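You operate a simulated robot arm through the tools that you are given. There is no shell and no other tool. Be economical: measure what you need, move in short steps, check, and stop when the job is done.

You are at the controls of a simulated robot arm. One attempt, no reset.

## Task
Buff the dull edge of the grey panel and put it in the OK stand.
Fine: shut the guard first, keep the speed low, stop the buffer after.

It is judged by the outcome, as a careful person would: the job done as asked, and still so three seconds after it is handed in. It fails if anything else is knocked over, pushed out of place, dropped, spilled or broken.

## Robot
A 6-joint arm with a two-finger parallel gripper, fixed in place. Base frame: the origin is at the foot of the arm, x ahead of it, y to its left, z up. Units: cm, rad, N and s.
With the tool pointing down near the work surface it reaches from about 14 to 58 cm from the base axis. Its first joint turns from -1.152 to 1.152 rad. Payload 2.1 kg.
Tool frame: the origin (TCP) lies between the finger pads and is the grasp point; the fingertips stand 3 cm ahead of it; z points along the fingers, y is the line along which they close. The gripper opens to 9.4 cm. The fingers are 2.8 cm wide and 1 cm thick; the gripper's body (5 by 9.6 cm) begins 5.5 cm behind the TCP.
Orientation is that of the tool frame in the base frame, as [roll, pitch, yaw] about the fixed x, y, z axes, in that order (R = Rz(yaw) Ry(pitch) Rx(roll)). With the fingers straight down and closing along the base's y, the tool's x points along the base's -x, its y along +y and its z along -z.

## Interface
- The arm moves only by the tool servo_tool. Its argument "deltas" is text: rows parted by semicolons, each of 7 numbers parted by spaces: the shift along the tool's x, y, z in units of 40 mm (1.0 is 40 mm), then the turn, a rotation vector about the tool's x, y, z in units of 6 degrees (1.0 is 6 degrees), then the closure, from 0 (fully open) to 1 (shut). In form: dx dy dz ax ay az grip; .... A call has 1 to 8 rows; each row shifts and turns the commanded pose from where the row before left it, along the tool's axes as they then stand. A call with a number of a shift or a turn outside -1 to 1 is refused whole. Each row takes 0.2 s and may step no farther than 5 cm and 0.15 rad from the row before; otherwise, or with a gripper value out of range, the whole call is refused. Where a pose cannot be reached the arm comes as near as it can. A force on the tool above 70 N (or 10 N above the force at the start of the call, whichever is more), or a blocked arm, ends the call early, and 0.2 s more pass. Each finger travels about 7.2 cm/s and halts on what it meets, pressing with about 24 N; the grip force reading is that of the motor and also rises with nothing between the fingers. The clock runs only during rows and for 0.2 s after the last one: add rows that do not move to give the fingers time. It gives the time, the measured TCP pose, the force on the tool (base axes), the opening and the grip force at its end, in the units of the frame above (readings bear some noise), with the torque about the TCP (base axes, N m) and any sound that the robot's microphone picked up.
- Cameras (640 x 400 px; columns grow to the right, rows downward): "scene" is fixed at [6.19, -37.79, 48.18]; the picture's right is [0.69, -0.73, 0.00], its down [-0.42, -0.40, -0.81] and it looks along [0.59, 0.56, -0.58] (base axes); focal length 214 px, centre (320, 200). "wrist" rides on the gripper at [7.6, 1.4, -10.3] in the tool frame; the picture's right is [-0.18, 0.98, 0.00], its down [-0.75, -0.14, -0.64] and it looks along [-0.63, -0.12, 0.77] (tool axes); focal length 243 px, centre (320, 200). There is no depth. A picture from a camera that has moved, and an enlarged one, comes with that camera's place and axes in the base frame and with its lens.
- grab_frame(camera): a new picture of that camera. The clock stands still meanwhile.
- close_up(camera, box): a new picture of the part [left, top, right, bottom] of that camera's present view, enlarged. The clock stands still meanwhile.
- finish_job(): hands the job in; it is judged then, once.

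Work in short steps. Places have to be worked out from the pictures, the camera data and where the tool is seen: move nearer, look again, correct. Check each grasp and each placing, and mend what went wrong. You have 120 turns and 64 pictures in all, those below and enlarged ones among them. Open the gripper and draw the arm clear of the work before you hand the job in, unless the task says otherwise; then end with one line.

The tools are called after "Call:" by a JSON object that holds its "method" and its "body". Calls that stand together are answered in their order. servo_tool: Moves the arm, as the interface text tells. Its arguments: {"type":"object","properties":{"deltas":{"type":"string"}},"required":["deltas"]} The other tools are called the same way: grab_frame (camera) takes a picture; close_up (camera, box) takes an enlarged picture of a part of a camera's view; finish_job () hands the job in.

At the start:

```text
time: 0.0
tool_pos: [23.84, -13.6, 39.2]
tcp_rot: [3.141, 0.0, 3.141]
wrist_force: [-0.1, 0.1, -0.4]
wrist_torque: [0.0, 0.0, -0.01]
gripper_width: 9.39
grip_force: 0.0
```

scene: 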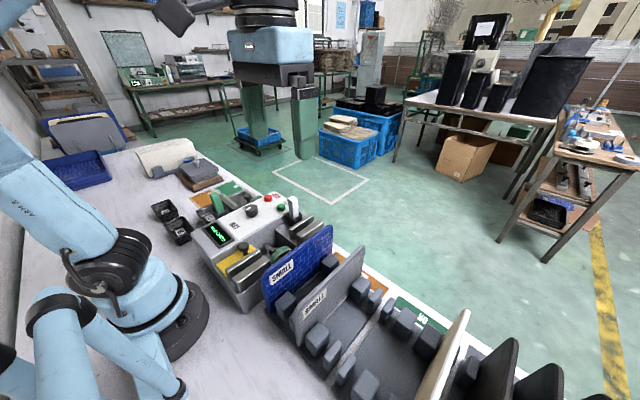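
wrist: 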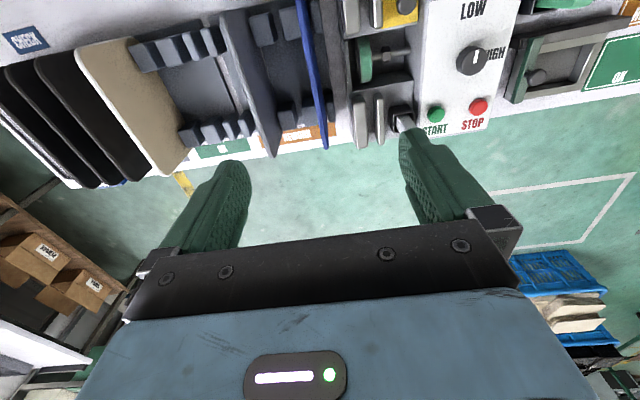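

I start by enlarging the work area in both views to identify the parts.

Call:
{"method": "close_up", "body": {"camera": "scene", "box": [180, 170, 350, 310]}}

Call:
{"method": "close_up", "body": {"camera": "scene", "box": [250, 220, 570, 400]}}

Call:
{"method": "close_up", "body": {"camera": "wrist", "box": [320, 0, 640, 160]}}

Call:
{"method": "close_up", "body": {"camera": "wrist", "box": [0, 0, 340, 200]}}

```text
2.86 times, centred on (265, 240) of scene
camera zoom: at [6.19, -37.79, 48.18], right [0.69, -0.73, 0.0], down [-0.42, -0.4, -0.81], along [0.59, 0.56, -0.58], focal length 613 px, centre (477, 86)
```

zoom: 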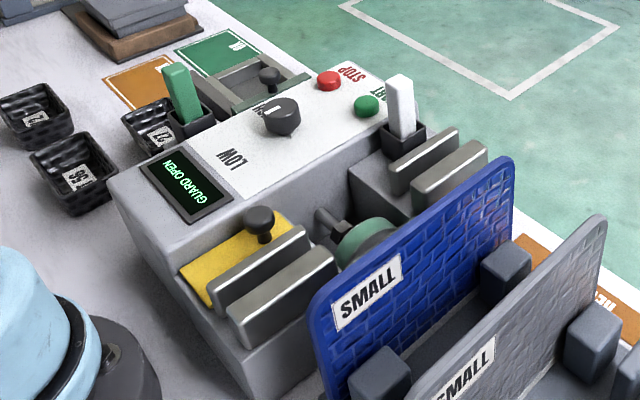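

```text
2.00 times, centred on (410, 310) of scene
camera zoom: at [6.19, -37.79, 48.18], right [0.69, -0.73, 0.0], down [-0.42, -0.4, -0.81], along [0.59, 0.56, -0.58], focal length 429 px, centre (140, -20)
```

zoom: 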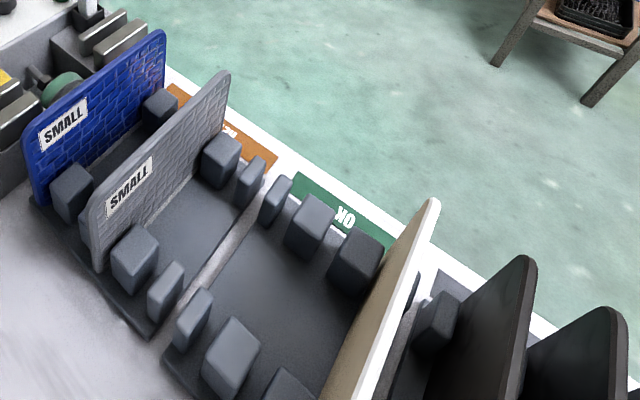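

```text
2.00 times, centred on (480, 80) of wrist
camera zoom: at [16.29, -11.92, 49.45], right [0.18, 0.98, 0.0], down [0.75, -0.14, 0.64], along [0.63, -0.12, -0.77], focal length 485 px, centre (0, 440)
```

zoom: 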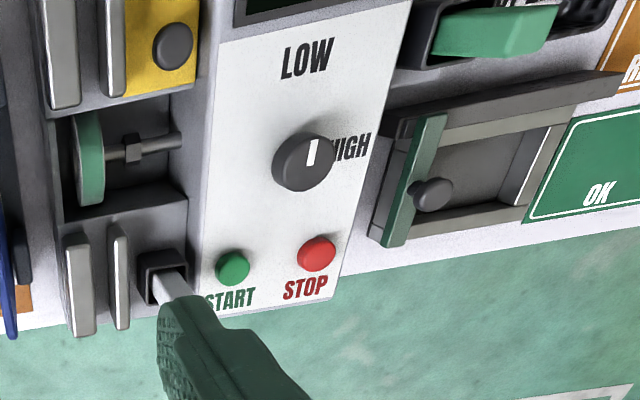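

```text
1.88 times, centred on (170, 100) of wrist
camera zoom: at [16.29, -11.92, 49.45], right [0.18, 0.98, 0.0], down [0.75, -0.14, 0.64], along [0.63, -0.12, -0.77], focal length 457 px, centre (602, 388)
```

zoom: 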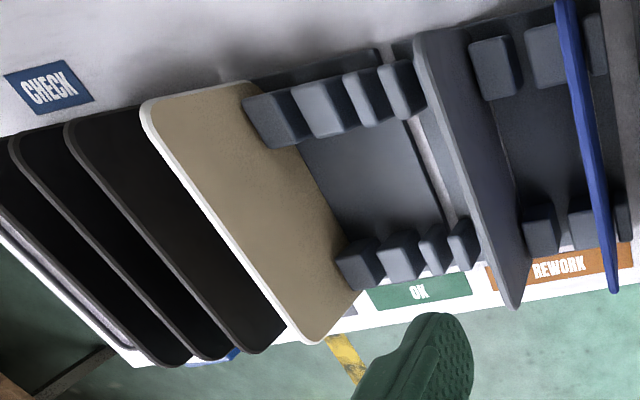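

The machine (buffer wheel near (24,-7,9)) and stands are located roughly. I'll shift the arm left so that the wrist camera sees the machine without the fingers in the way.

Call:
{"method": "servo_tool", "body": {"deltas": "0.3 0.8 0 0 0 0 0;0.3 0.8 0 0 0 0 0;0.3 0.8 0 0 0 0 0;0.3 0.8 0 0 0 0 0;0 0 0 0 0 0 0"}}

Call:
{"method": "grab_frame", "body": {"camera": "wrist"}}

```text
time: 1.2
tool_pos: [19.2, -0.65, 39.17]
tcp_rot: [-3.141, 0.001, 3.141]
wrist_force: [0.3, 0.0, -0.2]
wrist_torque: [0.01, -0.04, -0.01]
gripper_width: 9.42
grip_force: 0.1
```

```text
57 pictures are left
camera wrist: at [11.49, 0.86, 49.44], right [0.18, 0.98, 0.0], down [0.75, -0.14, 0.64], along [0.63, -0.12, -0.77], focal length 243 px, centre (320, 200)
```

wrist: 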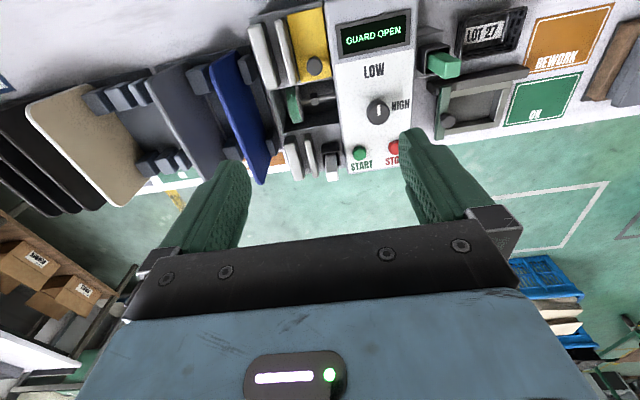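

Zoom in on the machine from here.

Call:
{"method": "close_up", "body": {"camera": "wrist", "box": [230, 0, 430, 190]}}

Call:
{"method": "close_up", "body": {"camera": "wrist", "box": [400, 0, 640, 150]}}

Call:
{"method": "close_up", "body": {"camera": "wrist", "box": [0, 30, 280, 220]}}

```text
2.11 times, centred on (330, 95) of wrist
camera zoom: at [11.49, 0.86, 49.44], right [0.18, 0.98, 0.0], down [0.75, -0.14, 0.64], along [0.63, -0.12, -0.77], focal length 511 px, centre (299, 421)
```

zoom: 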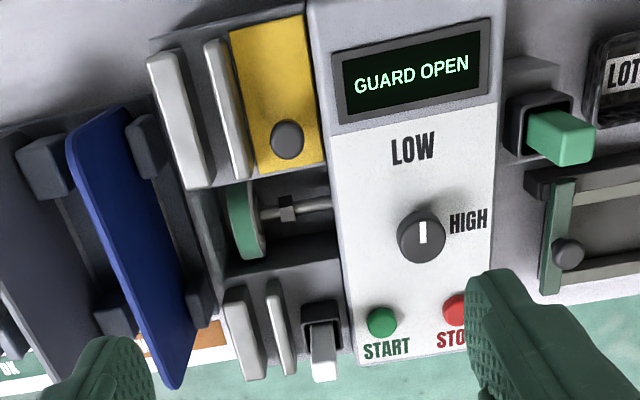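

```text
2.67 times, centred on (520, 75) of wrist
camera zoom: at [11.49, 0.86, 49.44], right [0.18, 0.98, 0.0], down [0.75, -0.14, 0.64], along [0.63, -0.12, -0.77], focal length 647 px, centre (-213, 533)
```

zoom: 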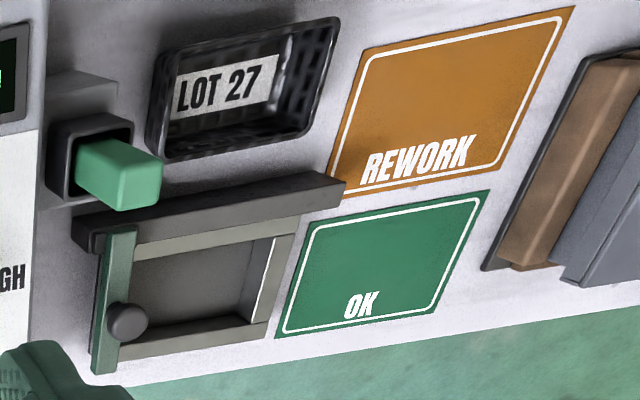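

```text
2.11 times, centred on (140, 125) of wrist
camera zoom: at [11.49, 0.86, 49.44], right [0.18, 0.98, 0.0], down [0.75, -0.14, 0.64], along [0.63, -0.12, -0.77], focal length 511 px, centre (699, 358)
```

zoom: 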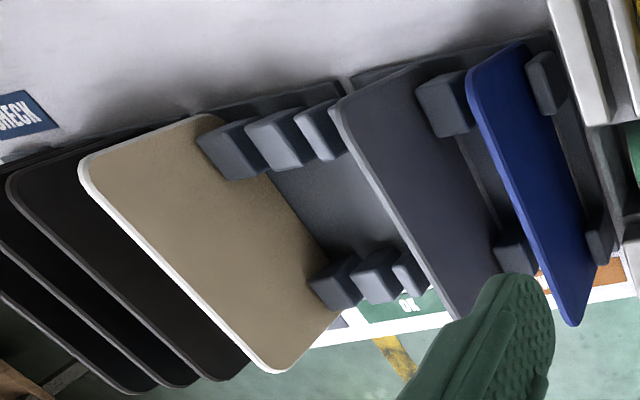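

Now enlarge the grey panel's edges and the knob pointer in the scene view.

Call:
{"method": "close_up", "body": {"camera": "scene", "box": [285, 235, 385, 355]}}

Call:
{"method": "close_up", "body": {"camera": "scene", "box": [195, 180, 305, 260]}}

```text
3.33 times, centred on (335, 295) of scene
camera zoom: at [6.19, -37.79, 48.18], right [0.69, -0.73, 0.0], down [-0.42, -0.4, -0.81], along [0.59, 0.56, -0.58], focal length 715 px, centre (270, -117)
```

zoom: 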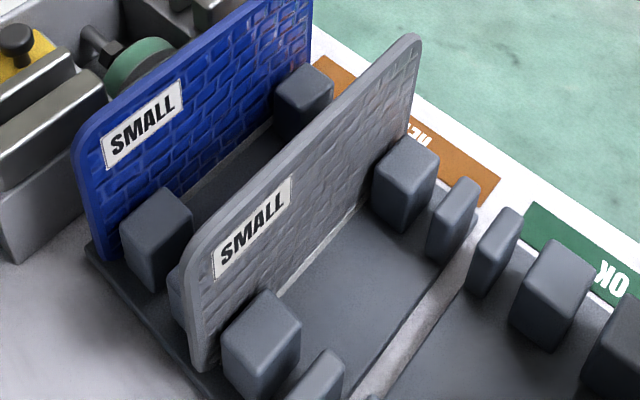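

```text
5.00 times, centred on (250, 220) of scene
camera zoom: at [6.19, -37.79, 48.18], right [0.69, -0.73, 0.0], down [-0.42, -0.4, -0.81], along [0.59, 0.56, -0.58], focal length 1072 px, centre (670, 100)
```

zoom: 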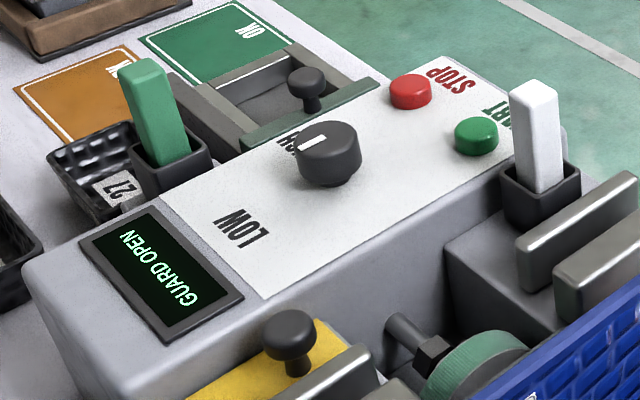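

The knob's mark points to LOW already, so I leave it alone. The yellow cover with the knob (about (18.8,-1.4,10.6)) appears to be the guard, open at low x. I'll close the fingers, go down just on its near side, and look again.

Call:
{"method": "servo_tool", "body": {"deltas": "0.5 -0.1 0.9 0 0 0 0.5;0.5 -0.1 0.9 0 0 0 1;0.15 0 1 0 0 0 1;0 0 1 0 0 0 1;0 0 1 0 0 0 1;0 0 0 0 0 0 1"}}

Call:
{"method": "grab_frame", "body": {"camera": "wrist"}}

Call:
{"method": "grab_frame", "body": {"camera": "scene"}}

```text
time: 2.6
tool_pos: [14.87, -1.46, 20.06]
tcp_rot: [-3.14, -0.001, -3.141]
wrist_force: [-0.2, 0.4, 0.6]
wrist_torque: [0.01, -0.02, 0.01]
gripper_width: 0.0
grip_force: 24.0
out of reach, approached as far as the arm can: row 5
```

```text
51 pictures are left
camera wrist: at [7.3, 0.13, 30.31], right [0.18, 0.98, 0.0], down [0.75, -0.14, 0.64], along [0.63, -0.12, -0.77], focal length 243 px, centre (320, 200)
```

wrist: 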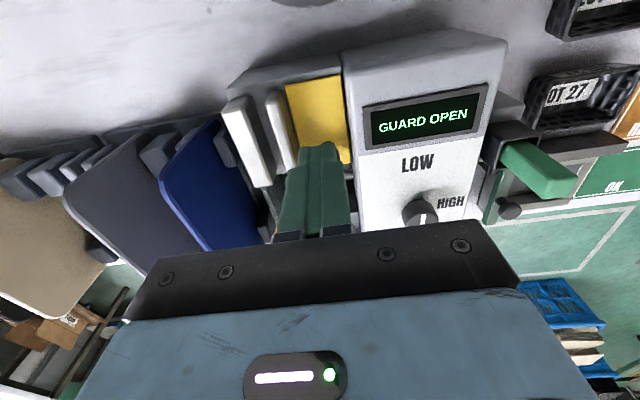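

```text
50 pictures are left
```

scene: 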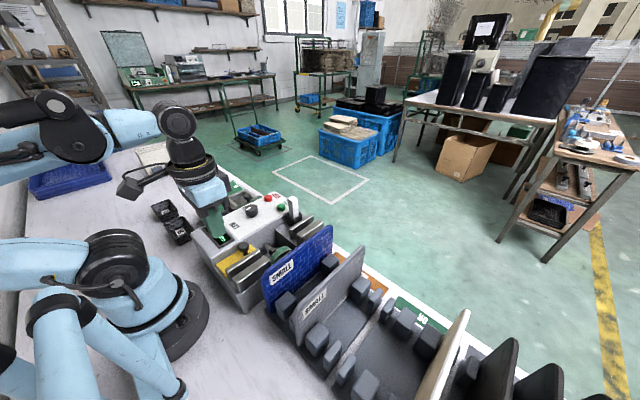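

Fingers are above the yellow plate, knob hidden just beyond. I go down to tip height about 9.5 and stop if contact is felt.

Call:
{"method": "servo_tool", "body": {"deltas": "-0.05 0 0.6 0 0 0 1;0 0 0.6 0 0 0 1;0 0 0.5 0 0 0 1;0 0 0.2 0 0 0 1"}}

Call:
{"method": "close_up", "body": {"camera": "scene", "box": [180, 180, 340, 300]}}

```text
time: 3.6
tool_pos: [15.23, -1.32, 12.53]
tcp_rot: [-3.141, 0.003, 3.141]
wrist_force: [0.3, 0.1, -0.1]
wrist_torque: [0.0, 0.01, -0.02]
gripper_width: 0.0
grip_force: 23.8
```

```text
3.33 times, centred on (260, 240) of scene
camera zoom: at [6.19, -37.79, 48.18], right [0.69, -0.73, 0.0], down [-0.42, -0.4, -0.81], along [0.59, 0.56, -0.58], focal length 715 px, centre (520, 67)
```

zoom: 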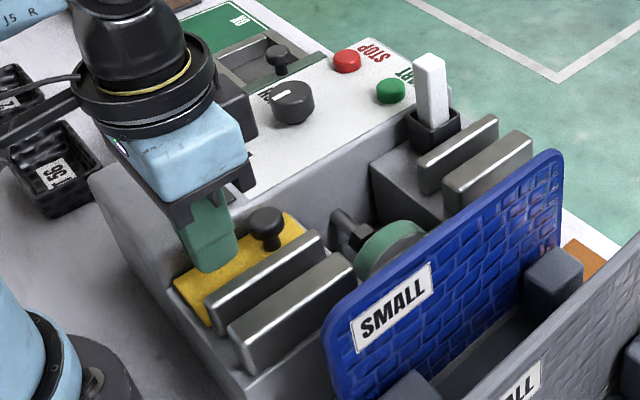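

Fingers hang right behind the knob (knob ≈ (19,-1.6)). I push it along +x in small steps and watch the force.

Call:
{"method": "servo_tool", "body": {"deltas": "-0.2 -0.08 0 0 0 0 1;-0.4 0 0 0 0 0 1;-0.4 0 0 0 0 0 1;-0.4 0 0 0 0 0 1"}}

Call:
{"method": "close_up", "body": {"camera": "scene", "box": [180, 180, 340, 300]}}

```text
time: 4.6
tool_pos: [20.88, -2.0, 12.54]
tcp_rot: [3.141, 0.001, -3.141]
wrist_force: [0.5, 0.6, -0.5]
wrist_torque: [0.0, 0.01, -0.01]
gripper_width: 0.0
grip_force: 23.6
```

```text
3.33 times, centred on (260, 240) of scene
camera zoom: at [6.19, -37.79, 48.18], right [0.69, -0.73, 0.0], down [-0.42, -0.4, -0.81], along [0.59, 0.56, -0.58], focal length 715 px, centre (520, 67)
```

zoom: 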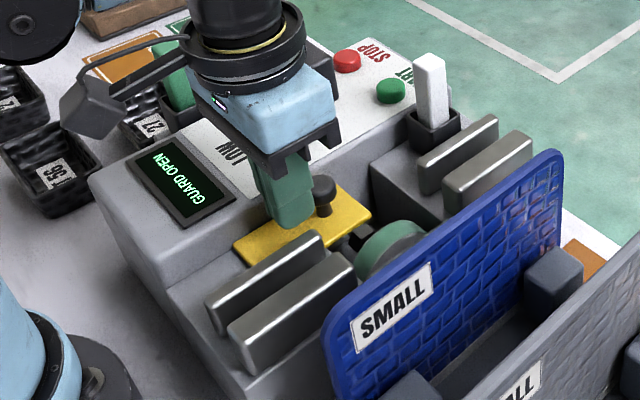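

The guard slides with the knob. I keep pushing in small steps.

Call:
{"method": "servo_tool", "body": {"deltas": "-0.3 0.05 0 0 0 0 1;-0.3 0 0 0 0 0 1;-0.25 0 0 0 0 0 1"}}

Call:
{"method": "close_up", "body": {"camera": "scene", "box": [180, 180, 340, 300]}}

```text
time: 5.4
tool_pos: [24.21, -1.74, 12.46]
tcp_rot: [-3.141, 0.002, 3.141]
wrist_force: [0.0, -0.8, -0.3]
wrist_torque: [0.01, -0.01, 0.0]
gripper_width: 0.03
grip_force: 24.2
```

```text
3.33 times, centred on (260, 240) of scene
camera zoom: at [6.19, -37.79, 48.18], right [0.69, -0.73, 0.0], down [-0.42, -0.4, -0.81], along [0.59, 0.56, -0.58], focal length 715 px, centre (520, 67)
```

zoom: 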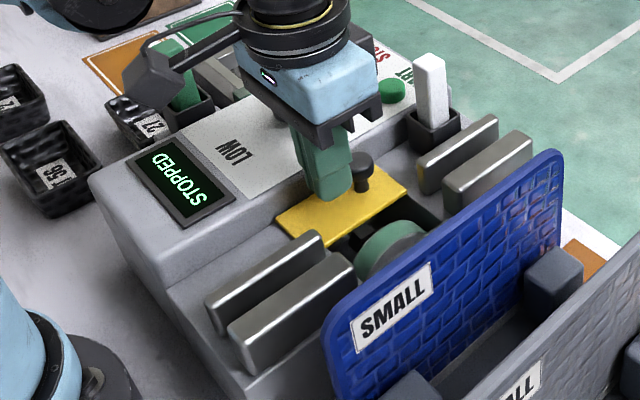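

The display now says STOPPED, so the guard counts as shut. One small extra push to seat it, then back off and rise.

Call:
{"method": "servo_tool", "body": {"deltas": "-0.1 0 0 0 0 0 1;-0.1 0 0 0 0 0 1"}}

Call:
{"method": "servo_tool", "body": {"deltas": "0.2 0 0 0 0 0 1;0.1 0 -0.8 0 0 0 1;0 0 -1 0 0 0 1;0 -0.5 -1 0 0 0 1;0.5 -0.9 -1 0 0 0 0.8;0.5 -1 -0.5 0 0 0 0.5;0.4 -1 0 0 0 0 0.3;0 -1 0 0 0 0 0.3"}}

Call:
{"method": "grab_frame", "body": {"camera": "wrist"}}

Call:
{"method": "close_up", "body": {"camera": "scene", "box": [180, 180, 340, 300]}}

```text
time: 6.0
tool_pos: [25.11, -1.64, 12.38]
tcp_rot: [-3.141, -0.001, 3.141]
wrist_force: [-7.4, -2.3, 0.9]
wrist_torque: [-0.01, 0.18, -0.01]
gripper_width: 0.0
grip_force: 23.9
```

```text
refused: row 5 steps farther than a row can; nothing moved
```

```text
46 pictures are left
camera wrist: at [17.32, -0.09, 22.75], right [0.18, 0.98, 0.0], down [0.75, -0.14, 0.64], along [0.63, -0.12, -0.77], focal length 243 px, centre (320, 200)
```

wrist: 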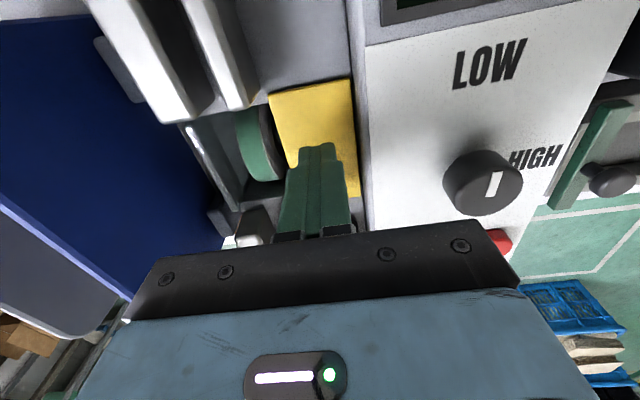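

```text
3.33 times, centred on (260, 240) of scene
camera zoom: at [6.19, -37.79, 48.18], right [0.69, -0.73, 0.0], down [-0.42, -0.4, -0.81], along [0.59, 0.56, -0.58], focal length 715 px, centre (520, 67)
```

zoom: 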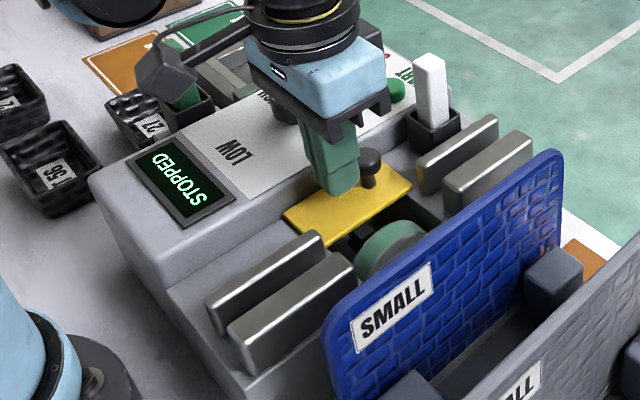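

The guard reached its stop (7 N). I back off, rise, and travel to a viewpoint over the grey panel.

Call:
{"method": "servo_tool", "body": {"deltas": "0.2 0 0 0 0 0 1;0.1 0 -0.8 0 0 0 1;0 0 -1 0 0 0 1;0 0 -1 0 0 0 1;0.4 -0.6 -0.8 0 0 0 0.8;0.5 -1 -0.2 0 0 0 0.5;0.4 -1 0 0 0 0 0.3;0 -1 0 0 0 0 0.3"}}

Call:
{"method": "servo_tool", "body": {"deltas": "0.3 -0.9 0 0 0 0 0.3;0 0 0 0 0 0 0.3"}}

Call:
{"method": "grab_frame", "body": {"camera": "wrist"}}

```text
time: 7.8
tool_pos: [18.61, -16.11, 27.58]
tcp_rot: [3.142, 0.002, -3.14]
wrist_force: [0.5, 0.0, 0.2]
wrist_torque: [0.02, 0.02, 0.03]
gripper_width: 6.57
grip_force: 0.1
```

```text
time: 8.4
tool_pos: [17.5, -19.83, 27.44]
tcp_rot: [3.14, 0.002, -3.14]
wrist_force: [0.0, -0.4, 0.6]
wrist_torque: [-0.03, 0.02, 0.02]
gripper_width: 6.59
grip_force: 0.1
```

```text
44 pictures are left
camera wrist: at [9.87, -18.22, 37.7], right [0.18, 0.98, 0.0], down [0.75, -0.14, 0.64], along [0.63, -0.12, -0.77], focal length 243 px, centre (320, 200)
```

wrist: 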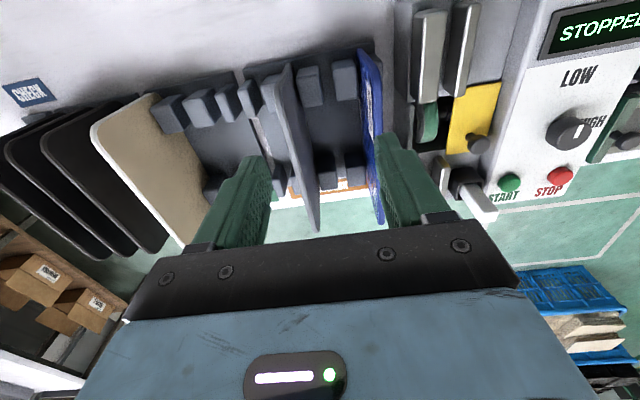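

Call:
{"method": "close_up", "body": {"camera": "wrist", "box": [230, 40, 400, 240]}}

Call:
{"method": "close_up", "body": {"camera": "wrist", "box": [530, 40, 640, 220]}}

```text
2.00 times, centred on (315, 140) of wrist
camera zoom: at [9.87, -18.22, 37.7], right [0.18, 0.98, 0.0], down [0.75, -0.14, 0.64], along [0.63, -0.12, -0.77], focal length 485 px, centre (330, 320)
```

zoom: 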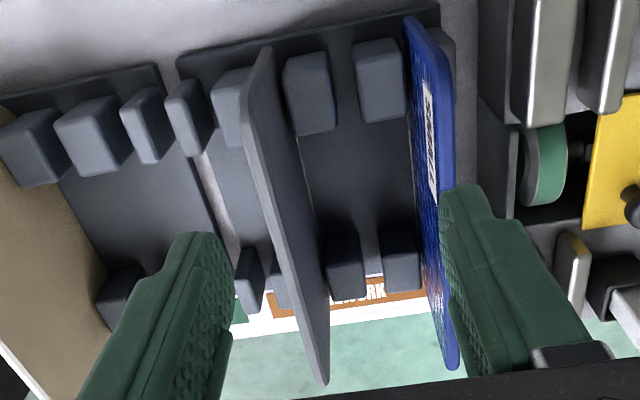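

```text
2.22 times, centred on (585, 130) of wrist
camera zoom: at [9.87, -18.22, 37.7], right [0.18, 0.98, 0.0], down [0.75, -0.14, 0.64], along [0.63, -0.12, -0.77], focal length 539 px, centre (-269, 356)
```

zoom: 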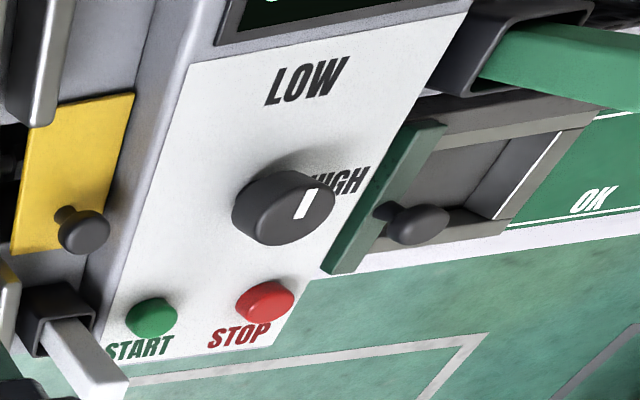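

Check the knob mark closely in the scene view now that the arm is out of the way.

Call:
{"method": "close_up", "body": {"camera": "scene", "box": [225, 190, 275, 230]}}

Call:
{"method": "close_up", "body": {"camera": "scene", "box": [270, 250, 470, 400]}}

```text
10.00 times, centred on (250, 210) of scene
camera zoom: at [6.19, -37.79, 48.18], right [0.69, -0.73, 0.0], down [-0.42, -0.4, -0.81], along [0.59, 0.56, -0.58], focal length 2145 px, centre (1020, 100)
```

zoom: 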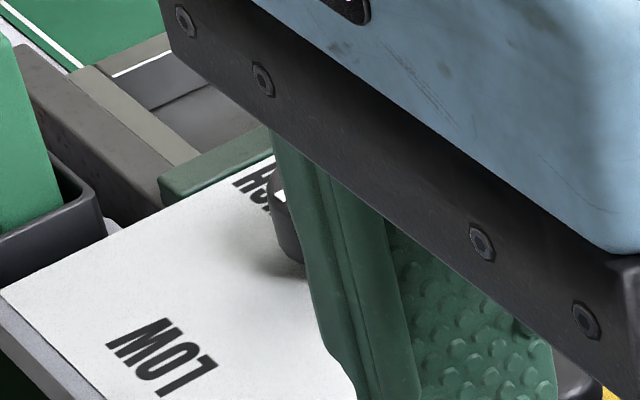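

```text
2.67 times, centred on (370, 325) of scene
camera zoom: at [6.19, -37.79, 48.18], right [0.69, -0.73, 0.0], down [-0.42, -0.4, -0.81], along [0.59, 0.56, -0.58], focal length 572 px, centre (187, -133)
```

zoom: 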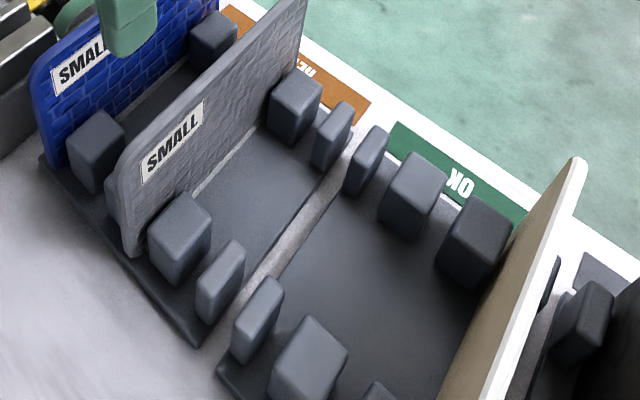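

I move above the panel's middle (about (25,-22.5)) and look at alignment of its top edge between the fingers.

Call:
{"method": "servo_tool", "body": {"deltas": "-0.6 -0.22 0.3 0 0 0 0.3;-0.6 -0.22 0.5 0 0 0 0.3;-0.6 -0.22 0.5 0 0 0 0.3;0 0 0.5 0 0 0 0.3;0 0 0 0 0 0 0.3"}}

Call:
{"method": "grab_frame", "body": {"camera": "wrist"}}

Call:
{"method": "grab_frame", "body": {"camera": "scene"}}

```text
time: 9.6
tool_pos: [24.65, -22.45, 20.38]
tcp_rot: [-3.141, 0.002, 3.141]
wrist_force: [-0.1, 0.0, -0.3]
wrist_torque: [0.01, -0.01, 0.02]
gripper_width: 6.59
grip_force: 0.2
```

```text
39 pictures are left
camera wrist: at [17.03, -20.78, 30.56], right [0.18, 0.98, 0.0], down [0.75, -0.14, 0.64], along [0.63, -0.12, -0.77], focal length 243 px, centre (320, 200)
```

wrist: 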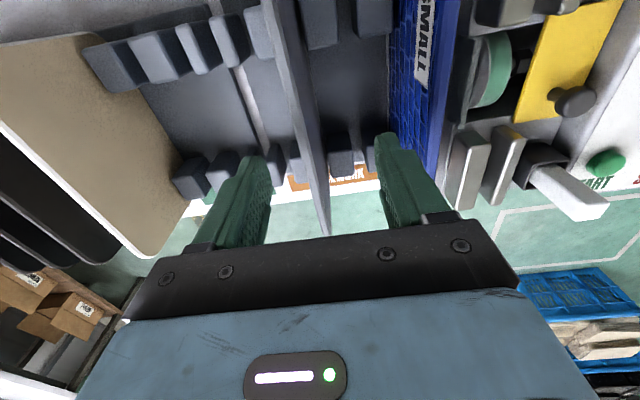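

```text
38 pictures are left
```

scene: 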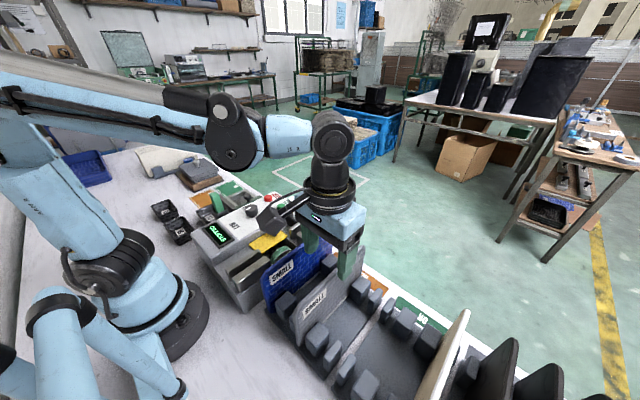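

Panel's top edge lies at about y=-23.3, z≈13.5. I centre on it, descend to TCP z≈12 and close.

Call:
{"method": "servo_tool", "body": {"deltas": "-0.2 -0.2 0.5 0 0 0 0.3;0 0 0.6 0 0 0 0.3;0 0 0.6 0 0 0 0.3;0 0 0.35 0 0 0 0.3;0 0 0 0 0 0 0.6;0 0 0 0 0 0 1;0 0 0 0 0 0 1"}}

Call:
{"method": "close_up", "body": {"camera": "scene", "box": [250, 200, 430, 380]}}

```text
time: 11.2
tool_pos: [25.4, -23.13, 12.18]
tcp_rot: [-3.141, 0.0, 3.141]
wrist_force: [0.1, 0.6, 0.0]
wrist_torque: [-0.04, 0.01, -0.03]
gripper_width: 1.2
grip_force: 24.0
```

```text
2.22 times, centred on (340, 290) of scene
camera zoom: at [6.19, -37.79, 48.18], right [0.69, -0.73, 0.0], down [-0.42, -0.4, -0.81], along [0.59, 0.56, -0.58], focal length 477 px, centre (276, 0)
```

zoom: 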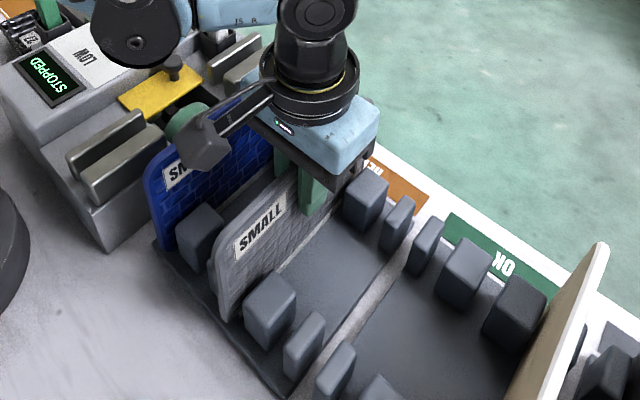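

Gripped with 1.2 cm between the pads. I lift straight up well clear.

Call:
{"method": "servo_tool", "body": {"deltas": "0 0 -0.3 0 0 0 1;0 0 -0.5 0 0 0 1;0 0 -0.8 0 0 0 1;0 0 -0.8 0 0 0 1;0 0 -0.9 0 0 0 1;0 0 -0.9 0 0 0 1;0 0 -0.6 0 0 0 1;0 0 0 0 0 0 1"}}

Call:
{"method": "grab_frame", "body": {"camera": "scene"}}

Call:
{"method": "grab_frame", "body": {"camera": "wrist"}}

```text
time: 13.0
tool_pos: [25.5, -23.16, 31.67]
tcp_rot: [3.141, 0.002, 3.141]
wrist_force: [-0.8, -0.1, -1.1]
wrist_torque: [0.0, 0.02, -0.01]
gripper_width: 1.19
grip_force: 24.4
```

```text
36 pictures are left
```

scene: 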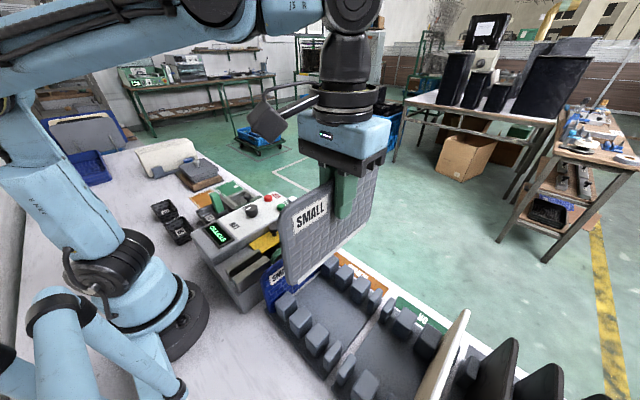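

```text
35 pictures are left
camera wrist: at [17.85, -21.56, 41.88], right [0.18, 0.98, 0.0], down [0.75, -0.14, 0.64], along [0.63, -0.12, -0.77], focal length 243 px, centre (320, 200)
```

wrist: 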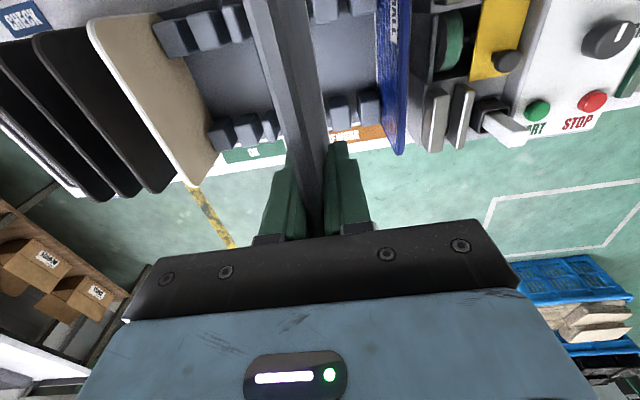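

Call:
{"method": "close_up", "body": {"camera": "scene", "box": [260, 150, 400, 290]}}

Call:
{"method": "close_up", "body": {"camera": "wrist", "box": [230, 0, 400, 240]}}

```text
2.86 times, centred on (330, 220) of scene
camera zoom: at [6.19, -37.79, 48.18], right [0.69, -0.73, 0.0], down [-0.42, -0.4, -0.81], along [0.59, 0.56, -0.58], focal length 613 px, centre (291, 143)
```

zoom: 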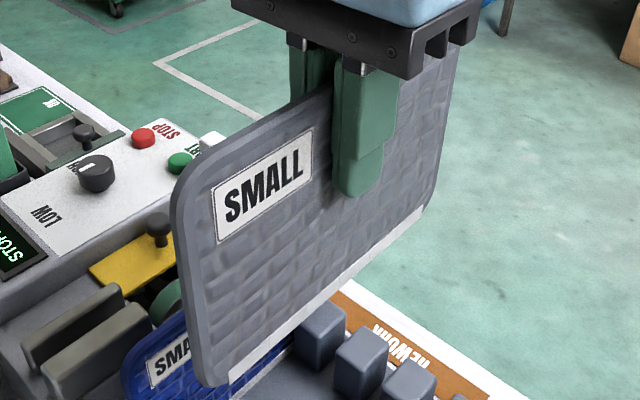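

```text
1.67 times, centred on (315, 120) of wrist
camera zoom: at [17.85, -21.56, 41.88], right [0.18, 0.98, 0.0], down [0.75, -0.14, 0.64], along [0.63, -0.12, -0.77], focal length 404 px, centre (328, 333)
```

zoom: 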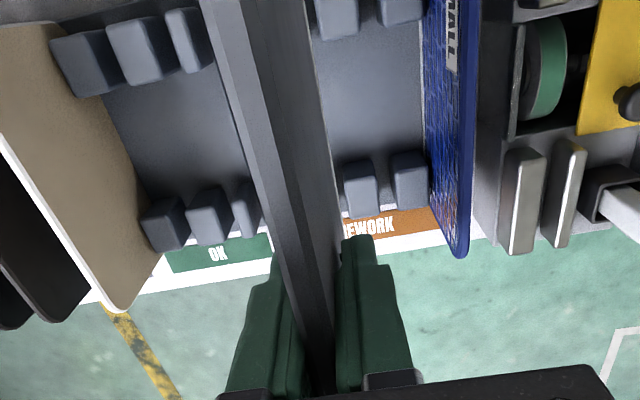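

The pale, matte strip is along the bottom edge, so the panel goes into the buffer as it hangs. Its bottom is ~10 cm below the TCP. I carry it high over to the buffer slot (y≈-6.7).

Call:
{"method": "servo_tool", "body": {"deltas": "0 0.6 0 0 0 0 1;0 0.7 0 0 0 0 1;0 0.7 0 0 0 0 1;0 0.7 0 0 0 0 1;0 0.7 0 0 0 0 1;0 0.5 0 0 0 0 1;0 0.2 0 0 0 0 1;0 0 0 0 0 0 1"}}

Call:
{"method": "servo_tool", "body": {"deltas": "0 0 0.5 0 0 0 1;0 0 0.6 0 0 0 1;0 0 0 0 0 0 1"}}

Call:
{"method": "grab_frame", "body": {"camera": "wrist"}}

Call:
{"method": "close_up", "body": {"camera": "scene", "box": [180, 130, 380, 290]}}

```text
time: 14.8
tool_pos: [25.36, -6.62, 31.53]
tcp_rot: [-3.14, 0.001, -3.141]
wrist_force: [-0.2, 0.3, 0.1]
wrist_torque: [0.03, 0.01, 0.0]
gripper_width: 1.2
grip_force: 24.2
```

```text
time: 15.6
tool_pos: [25.38, -6.73, 26.88]
tcp_rot: [3.141, 0.001, -3.141]
wrist_force: [-0.4, 0.7, -0.3]
wrist_torque: [0.02, 0.0, 0.0]
gripper_width: 1.19
grip_force: 24.1
```

```text
32 pictures are left
camera wrist: at [17.71, -5.13, 37.1], right [0.18, 0.98, 0.0], down [0.75, -0.14, 0.64], along [0.63, -0.12, -0.77], focal length 243 px, centre (320, 200)
```

wrist: 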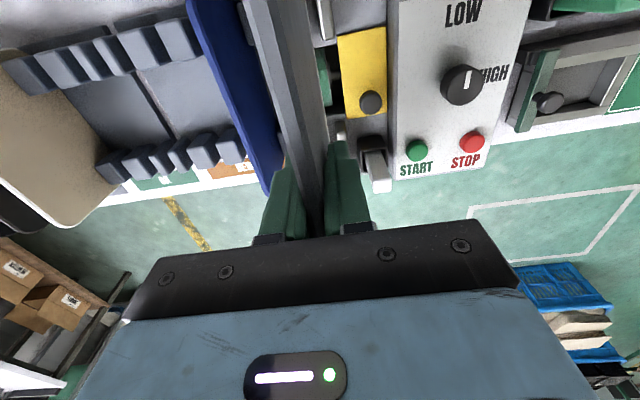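

```text
2.50 times, centred on (280, 210) of scene
camera zoom: at [6.19, -37.79, 48.18], right [0.69, -0.73, 0.0], down [-0.42, -0.4, -0.81], along [0.59, 0.56, -0.58], focal length 536 px, centre (420, 175)
```

zoom: 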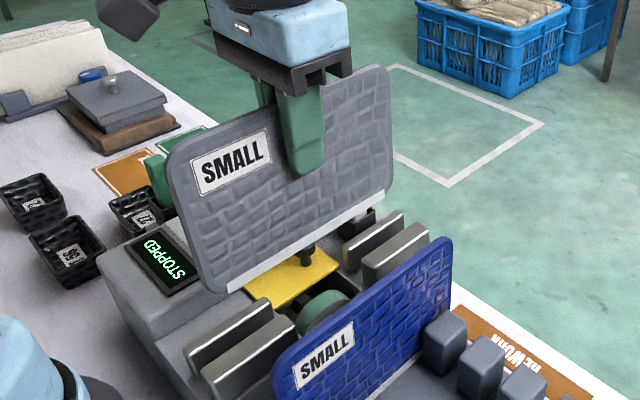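

Panel hangs parallel over the slot, estimated slot centre y≈-6.7, rail tops z≈10. I lower until the bottom is just above the rails and look again.

Call:
{"method": "servo_tool", "body": {"deltas": "0 0 0.5 0 0 0 1;0 0 0.5 0 0 0 1;0 0 0.3 0 0 0 1;0 0 0 0 0 0 1"}}

Call:
{"method": "close_up", "body": {"camera": "scene", "box": [200, 190, 340, 310]}}

Call:
{"method": "grab_frame", "body": {"camera": "wrist"}}

```text
time: 16.6
tool_pos: [25.55, -6.71, 21.72]
tcp_rot: [3.14, 0.001, -3.141]
wrist_force: [0.0, 0.6, -0.4]
wrist_torque: [0.02, 0.01, 0.01]
gripper_width: 1.2
grip_force: 23.4
```

```text
3.33 times, centred on (270, 250) of scene
camera zoom: at [6.19, -37.79, 48.18], right [0.69, -0.73, 0.0], down [-0.42, -0.4, -0.81], along [0.59, 0.56, -0.58], focal length 715 px, centre (487, 33)
```

zoom: 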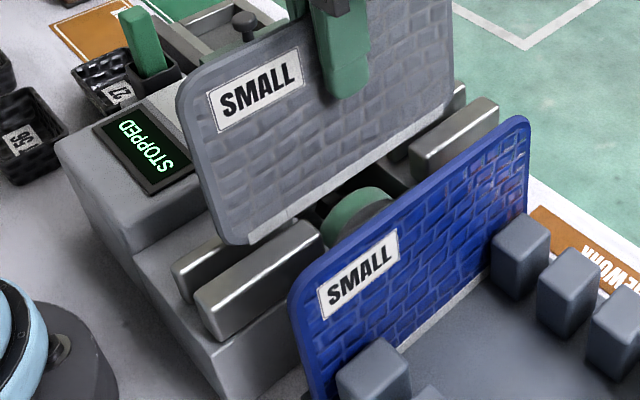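

```text
29 pictures are left
camera wrist: at [17.86, -5.11, 31.96], right [0.18, 0.98, 0.0], down [0.75, -0.14, 0.64], along [0.63, -0.12, -0.77], focal length 243 px, centre (320, 200)
```

wrist: 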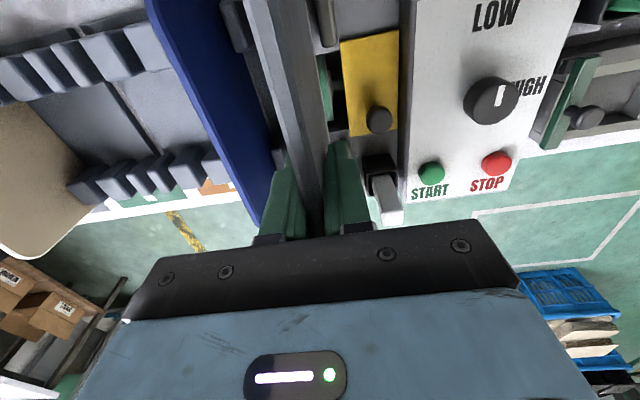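

Triangulating the rails: slot spans y≈-7.5 to -5.1 with tops at z≈10. I shift +0.35 cm and lower gently.

Call:
{"method": "servo_tool", "body": {"deltas": "0.05 0.09 0 0 0 0 1;0 0 0.2 0 0 0 1;0 0 0.2 0 0 0 1;0 0 0.15 0 0 0 1"}}

Call:
{"method": "close_up", "body": {"camera": "scene", "box": [200, 190, 340, 310]}}

```text
time: 17.6
tool_pos: [25.33, -6.29, 19.67]
tcp_rot: [3.14, 0.003, 3.141]
wrist_force: [-0.1, 0.4, -0.7]
wrist_torque: [0.01, -0.01, 0.0]
gripper_width: 1.21
grip_force: 23.8
```

```text
3.33 times, centred on (270, 250) of scene
camera zoom: at [6.19, -37.79, 48.18], right [0.69, -0.73, 0.0], down [-0.42, -0.4, -0.81], along [0.59, 0.56, -0.58], focal length 715 px, centre (487, 33)
```

zoom: 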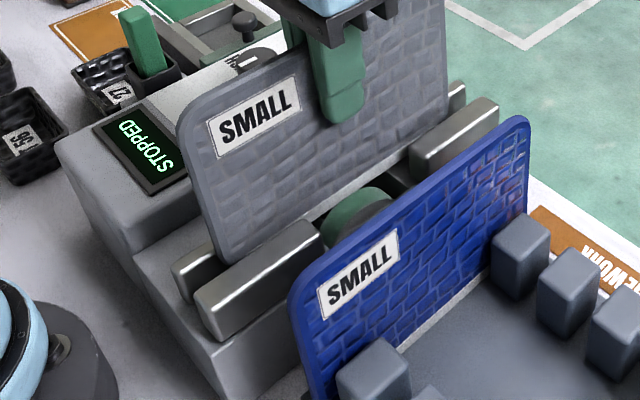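

The panel is entering the slot behind the outer rail with no force. I lower on in small steps.

Call:
{"method": "servo_tool", "body": {"deltas": "0 0 0.15 0 0 0 1;0 0 0.1 0 0 0 1"}}

Call:
{"method": "servo_tool", "body": {"deltas": "0 0 0.1 0 0 0 1;0 0 0.05 0 0 0 1"}}

Call:
{"method": "close_up", "body": {"camera": "scene", "box": [200, 190, 340, 310]}}

```text
time: 18.2
tool_pos: [25.22, -6.36, 18.66]
tcp_rot: [3.141, 0.003, -3.141]
wrist_force: [-0.6, 0.4, -1.0]
wrist_torque: [0.02, 0.02, 0.02]
gripper_width: 1.23
grip_force: 24.2
```

```text
time: 18.8
tool_pos: [25.34, -6.33, 18.09]
tcp_rot: [-3.14, 0.001, 3.141]
wrist_force: [-2.2, 0.5, 18.9]
wrist_torque: [0.02, 0.06, 0.0]
gripper_width: 1.23
grip_force: 23.9
```

```text
3.33 times, centred on (270, 250) of scene
camera zoom: at [6.18, -37.78, 48.19], right [0.69, -0.73, 0.0], down [-0.42, -0.4, -0.81], along [0.59, 0.56, -0.58], focal length 715 px, centre (487, 33)
```

zoom: 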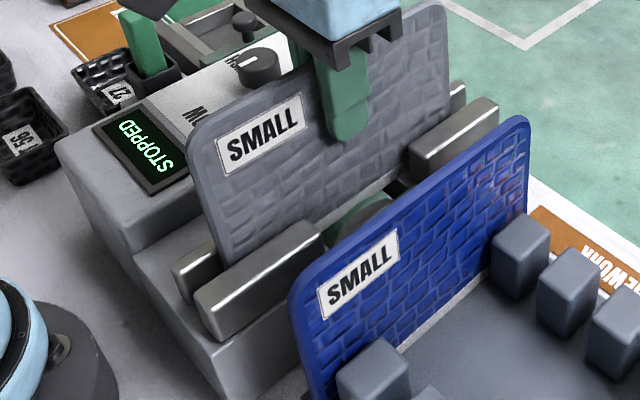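

Contact at 19 N: the bottom edge is seated at TCP z≈18.1. Before letting go I check how snug the slot is.

Call:
{"method": "close_up", "body": {"camera": "scene", "box": [230, 225, 280, 275]}}

Call:
{"method": "close_up", "body": {"camera": "wrist", "box": [220, 0, 420, 240]}}

```text
8.00 times, centred on (255, 250) of scene
camera zoom: at [6.18, -37.78, 48.19], right [0.69, -0.73, 0.0], down [-0.42, -0.4, -0.81], along [0.59, 0.56, -0.58], focal length 1716 px, centre (840, -200)
```

zoom: 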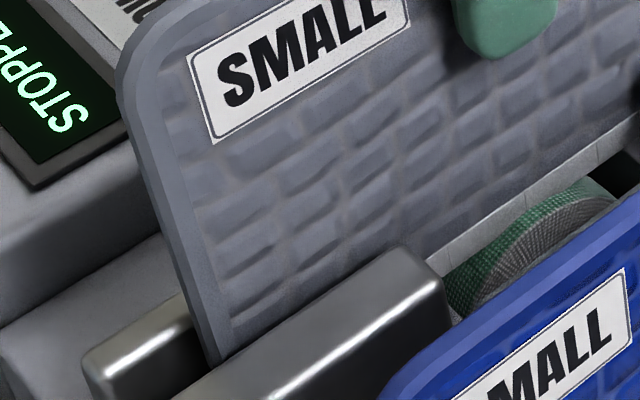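

```text
1.67 times, centred on (320, 120) of wrist
camera zoom: at [17.65, -4.8, 28.32], right [0.18, 0.98, 0.0], down [0.75, -0.14, 0.64], along [0.63, -0.12, -0.77], focal length 404 px, centre (320, 333)
```

zoom: 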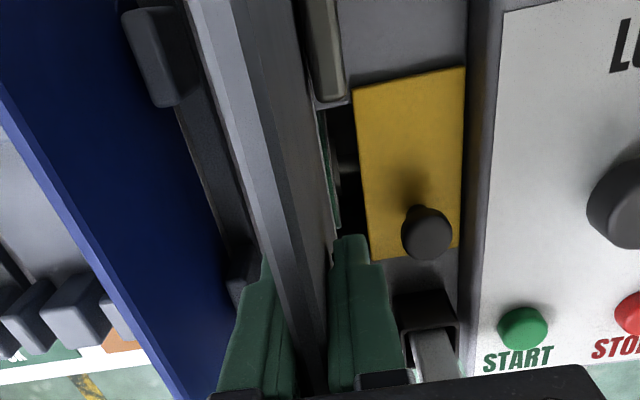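

The panel's edge sits on the wheel rim with rim visible either side. I'll feel the slot's width by easing up 3 mm and moving sideways in tiny steps.

Call:
{"method": "servo_tool", "body": {"deltas": "0 0 -0.1 0 0 0 1;0 0.05 0 0 0 0 1;0 0 0 0 0 0 1"}}

Call:
{"method": "servo_tool", "body": {"deltas": "0 0.05 0 0 0 0 1;0 0 0 0 0 0 1"}}

Call:
{"method": "servo_tool", "body": {"deltas": "0 -0.15 0 0 0 0 1;0 0 0 0 0 0 1"}}

Call:
{"method": "servo_tool", "body": {"deltas": "0 -0.05 0 0 0 0 1;0 0 0 0 0 0 1"}}

```text
time: 19.6
tool_pos: [25.18, -6.16, 18.41]
tcp_rot: [-3.141, 0.001, 3.142]
wrist_force: [0.4, -0.1, -1.1]
wrist_torque: [0.01, 0.04, 0.0]
gripper_width: 1.21
grip_force: 24.0
```

```text
time: 20.2
tool_pos: [25.25, -6.08, 18.53]
tcp_rot: [3.142, 0.003, 3.141]
wrist_force: [-0.6, -3.7, -1.2]
wrist_torque: [-0.31, 0.02, -0.03]
gripper_width: 1.18
grip_force: 24.0
```

```text
time: 20.8
tool_pos: [25.19, -6.71, 18.61]
tcp_rot: [-3.141, 0.0, -3.142]
wrist_force: [-0.3, -1.3, -1.0]
wrist_torque: [-0.02, 0.03, -0.01]
gripper_width: 1.21
grip_force: 24.4
```

```text
time: 21.4
tool_pos: [25.12, -6.76, 18.41]
tcp_rot: [-3.141, 0.002, 3.141]
wrist_force: [-0.2, 0.1, -0.2]
wrist_torque: [-0.02, -0.03, 0.03]
gripper_width: 1.23
grip_force: 24.4
```

Contact with the inner rail at y≈-6.08. I continue toward the outer rail.

Call:
{"method": "servo_tool", "body": {"deltas": "0 -0.05 0 0 0 0 1;0 0 0 0 0 0 1"}}

Call:
{"method": "servo_tool", "body": {"deltas": "0 -0.05 0 0 0 0 1;0 0 0 0 0 0 1"}}

```text
time: 22.0
tool_pos: [25.34, -6.96, 18.42]
tcp_rot: [-3.141, 0.001, 3.14]
wrist_force: [1.1, 2.8, -1.7]
wrist_torque: [0.23, -0.05, 0.0]
gripper_width: 1.22
grip_force: 24.3
```

```text
time: 22.6
tool_pos: [25.29, -7.13, 18.54]
tcp_rot: [3.14, 0.001, -3.141]
wrist_force: [-1.7, 8.3, 2.3]
wrist_torque: [0.71, 0.12, 0.03]
gripper_width: 1.29
grip_force: 23.8
```

Slot play is ±0.4 cm around y=-6.5, so a released panel would lean. Safer: put the panel back in its REWORK slot, start the buffer with closed fingers, then hold the panel on the running wheel. First lift out.

Call:
{"method": "servo_tool", "body": {"deltas": "0 0.14 0 0 0 0 1;0 0 -0.4 0 0 0 1;0 0 -0.7 0 0 0 1;0 0 -0.7 0 0 0 1;0 0 -0.7 0 0 0 1;0 0 -0.5 0 0 0 1;0 -0.4 0 0 0 0 1;0 -0.6 0 0 0 0 1"}}

Call:
{"method": "servo_tool", "body": {"deltas": "0 -0.8 0 0 0 0 1;0 -0.8 0 0 0 0 1;0 -0.8 0 0 0 0 1;0 -0.6 0 0 0 0 1;0 -0.15 0 0 0 0 1;0 0 0 0 0 0 1"}}

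```text
time: 24.4
tool_pos: [25.35, -10.56, 30.64]
tcp_rot: [3.141, 0.001, -3.139]
wrist_force: [-0.7, -0.1, -1.0]
wrist_torque: [0.01, -0.01, 0.01]
gripper_width: 1.18
grip_force: 23.5
```

```text
time: 25.8
tool_pos: [25.32, -23.21, 30.43]
tcp_rot: [-3.141, 0.001, 3.141]
wrist_force: [0.1, -0.3, -0.9]
wrist_torque: [-0.01, -0.02, 0.0]
gripper_width: 1.21
grip_force: 24.2
```

Above the original slot. I lower in stages, gently through the posts.

Call:
{"method": "servo_tool", "body": {"deltas": "0 0 0.8 0 0 0 1;0 0 0.8 0 0 0 1;0 0.01 0.8 0 0 0 1;0 0 0.6 0 0 0 1;0 0 0.4 0 0 0 1;0 0 0 0 0 0 1"}}

Call:
{"method": "servo_tool", "body": {"deltas": "0 0 0.4 0 0 0 1;0 0 0.3 0 0 0 1;0 0 0.2 0 0 0 1"}}

```text
time: 27.2
tool_pos: [25.28, -23.15, 16.83]
tcp_rot: [3.141, 0.003, -3.141]
wrist_force: [-2.3, -1.3, 18.9]
wrist_torque: [0.01, -0.03, 0.02]
gripper_width: 1.23
grip_force: 23.8
```

```text
time: 28.0
tool_pos: [25.16, -23.13, 13.27]
tcp_rot: [3.14, 0.003, 3.141]
wrist_force: [0.3, -0.4, -1.2]
wrist_torque: [-0.02, -0.03, 0.02]
gripper_width: 1.21
grip_force: 24.0
```

A brief touch at the post tops, then it slid in freely. Continue to the floor.

Call:
{"method": "servo_tool", "body": {"deltas": "0 0 0.15 0 0 0 1;0 0 0.08 0 0 0 1"}}

Call:
{"method": "close_up", "body": {"camera": "scene", "box": [250, 200, 430, 380]}}

```text
time: 28.6
tool_pos: [25.31, -23.15, 12.32]
tcp_rot: [-3.14, 0.001, -3.142]
wrist_force: [0.0, -2.1, 0.3]
wrist_torque: [-0.15, -0.01, 0.0]
gripper_width: 1.24
grip_force: 24.3
```

```text
2.22 times, centred on (340, 290) of scene
camera zoom: at [6.19, -37.79, 48.18], right [0.69, -0.73, 0.0], down [-0.42, -0.4, -0.81], along [0.59, 0.56, -0.58], focal length 477 px, centre (276, 0)
```

zoom: 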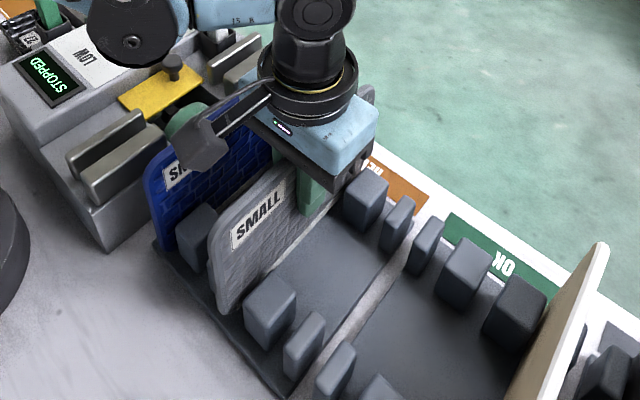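

The panel looks ~1 cm higher than originally, so it slipped in the grip at the touch. I lower further until it meets the floor.

Call:
{"method": "servo_tool", "body": {"deltas": "0 0 0.1 0 0 0 1;0 0 0.07 0 0 0 1"}}

Call:
{"method": "servo_tool", "body": {"deltas": "0 0 0.07 0 0 0 1;0 0 0.05 0 0 0 1"}}

Call:
{"method": "close_up", "body": {"camera": "scene", "box": [250, 200, 430, 380]}}

```text
time: 29.2
tool_pos: [25.31, -23.08, 11.77]
tcp_rot: [3.14, 0.002, -3.141]
wrist_force: [1.0, -3.6, -0.2]
wrist_torque: [-0.18, 0.01, 0.0]
gripper_width: 1.18
grip_force: 24.3
```

```text
time: 29.8
tool_pos: [25.39, -23.12, 11.29]
tcp_rot: [3.141, 0.002, 3.141]
wrist_force: [0.8, -3.3, -0.4]
wrist_torque: [-0.18, 0.01, 0.02]
gripper_width: 1.2
grip_force: 23.9
```

```text
2.22 times, centred on (340, 290) of scene
camera zoom: at [6.19, -37.79, 48.18], right [0.69, -0.73, 0.0], down [-0.42, -0.4, -0.81], along [0.59, 0.56, -0.58], focal length 477 px, centre (276, 0)
```

zoom: 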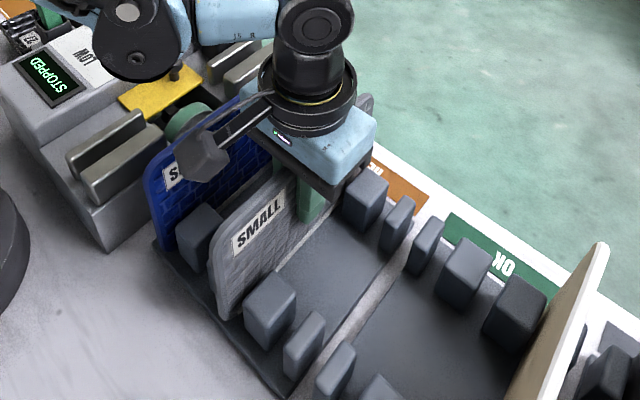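

Nearly at the original height; a little further until contact.

Call:
{"method": "servo_tool", "body": {"deltas": "0 0 0.06 0 0 0 1;0 0 0 0 0 0 1"}}

Call:
{"method": "servo_tool", "body": {"deltas": "0 0 0.05 0 0 0 1;0 0 0 0 0 0 1"}}

```text
time: 30.4
tool_pos: [25.34, -23.12, 10.97]
tcp_rot: [3.14, 0.002, -3.14]
wrist_force: [0.1, -2.7, -0.9]
wrist_torque: [-0.1, -0.06, 0.03]
gripper_width: 1.21
grip_force: 23.9
```

```text
time: 31.0
tool_pos: [25.34, -23.09, 10.79]
tcp_rot: [-3.141, 0.001, -3.14]
wrist_force: [-0.4, -1.2, -0.3]
wrist_torque: [-0.06, 0.05, 0.01]
gripper_width: 1.2
grip_force: 24.4
```

Call:
{"method": "servo_tool", "body": {"deltas": "0 0 0.05 0 0 0 1;0 0 0 0 0 0 1"}}

Call:
{"method": "close_up", "body": {"camera": "scene", "box": [285, 235, 385, 355]}}

```text
time: 31.6
tool_pos: [25.2, -23.18, 10.61]
tcp_rot: [3.141, 0.002, 3.141]
wrist_force: [0.2, 0.2, -0.9]
wrist_torque: [0.01, -0.01, -0.03]
gripper_width: 1.21
grip_force: 24.2
```

```text
3.33 times, centred on (335, 295) of scene
camera zoom: at [6.19, -37.79, 48.18], right [0.69, -0.73, 0.0], down [-0.42, -0.4, -0.81], along [0.59, 0.56, -0.58], focal length 715 px, centre (270, -117)
```

zoom: 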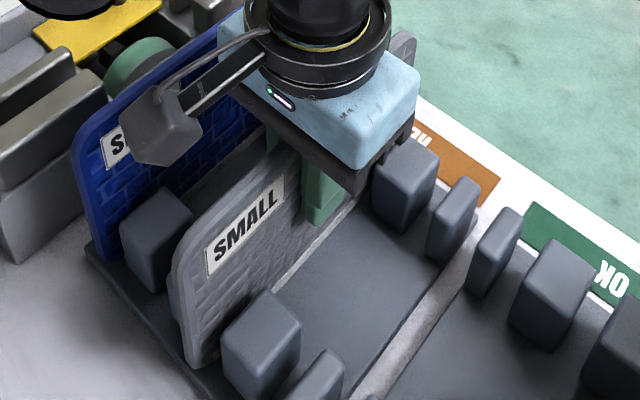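

Almost at its original place. Two more small steps down to feel the floor.

Call:
{"method": "servo_tool", "body": {"deltas": "0 0 0.06 0 0 0 1;0 0 0 0 0 0 1"}}

Call:
{"method": "servo_tool", "body": {"deltas": "0 0 0.06 0 0 0 1;0 0 0 0 0 0 1"}}

```text
time: 32.2
tool_pos: [25.31, -23.2, 10.37]
tcp_rot: [-3.141, 0.0, 3.141]
wrist_force: [2.8, 1.5, 19.3]
wrist_torque: [0.12, 0.06, -0.03]
gripper_width: 1.21
grip_force: 23.9
```

```text
time: 32.8
tool_pos: [25.25, -23.22, 10.01]
tcp_rot: [-3.142, 0.002, 3.14]
wrist_force: [-2.5, -0.3, 17.5]
wrist_torque: [0.02, -0.06, 0.02]
gripper_width: 1.22
grip_force: 24.0
```

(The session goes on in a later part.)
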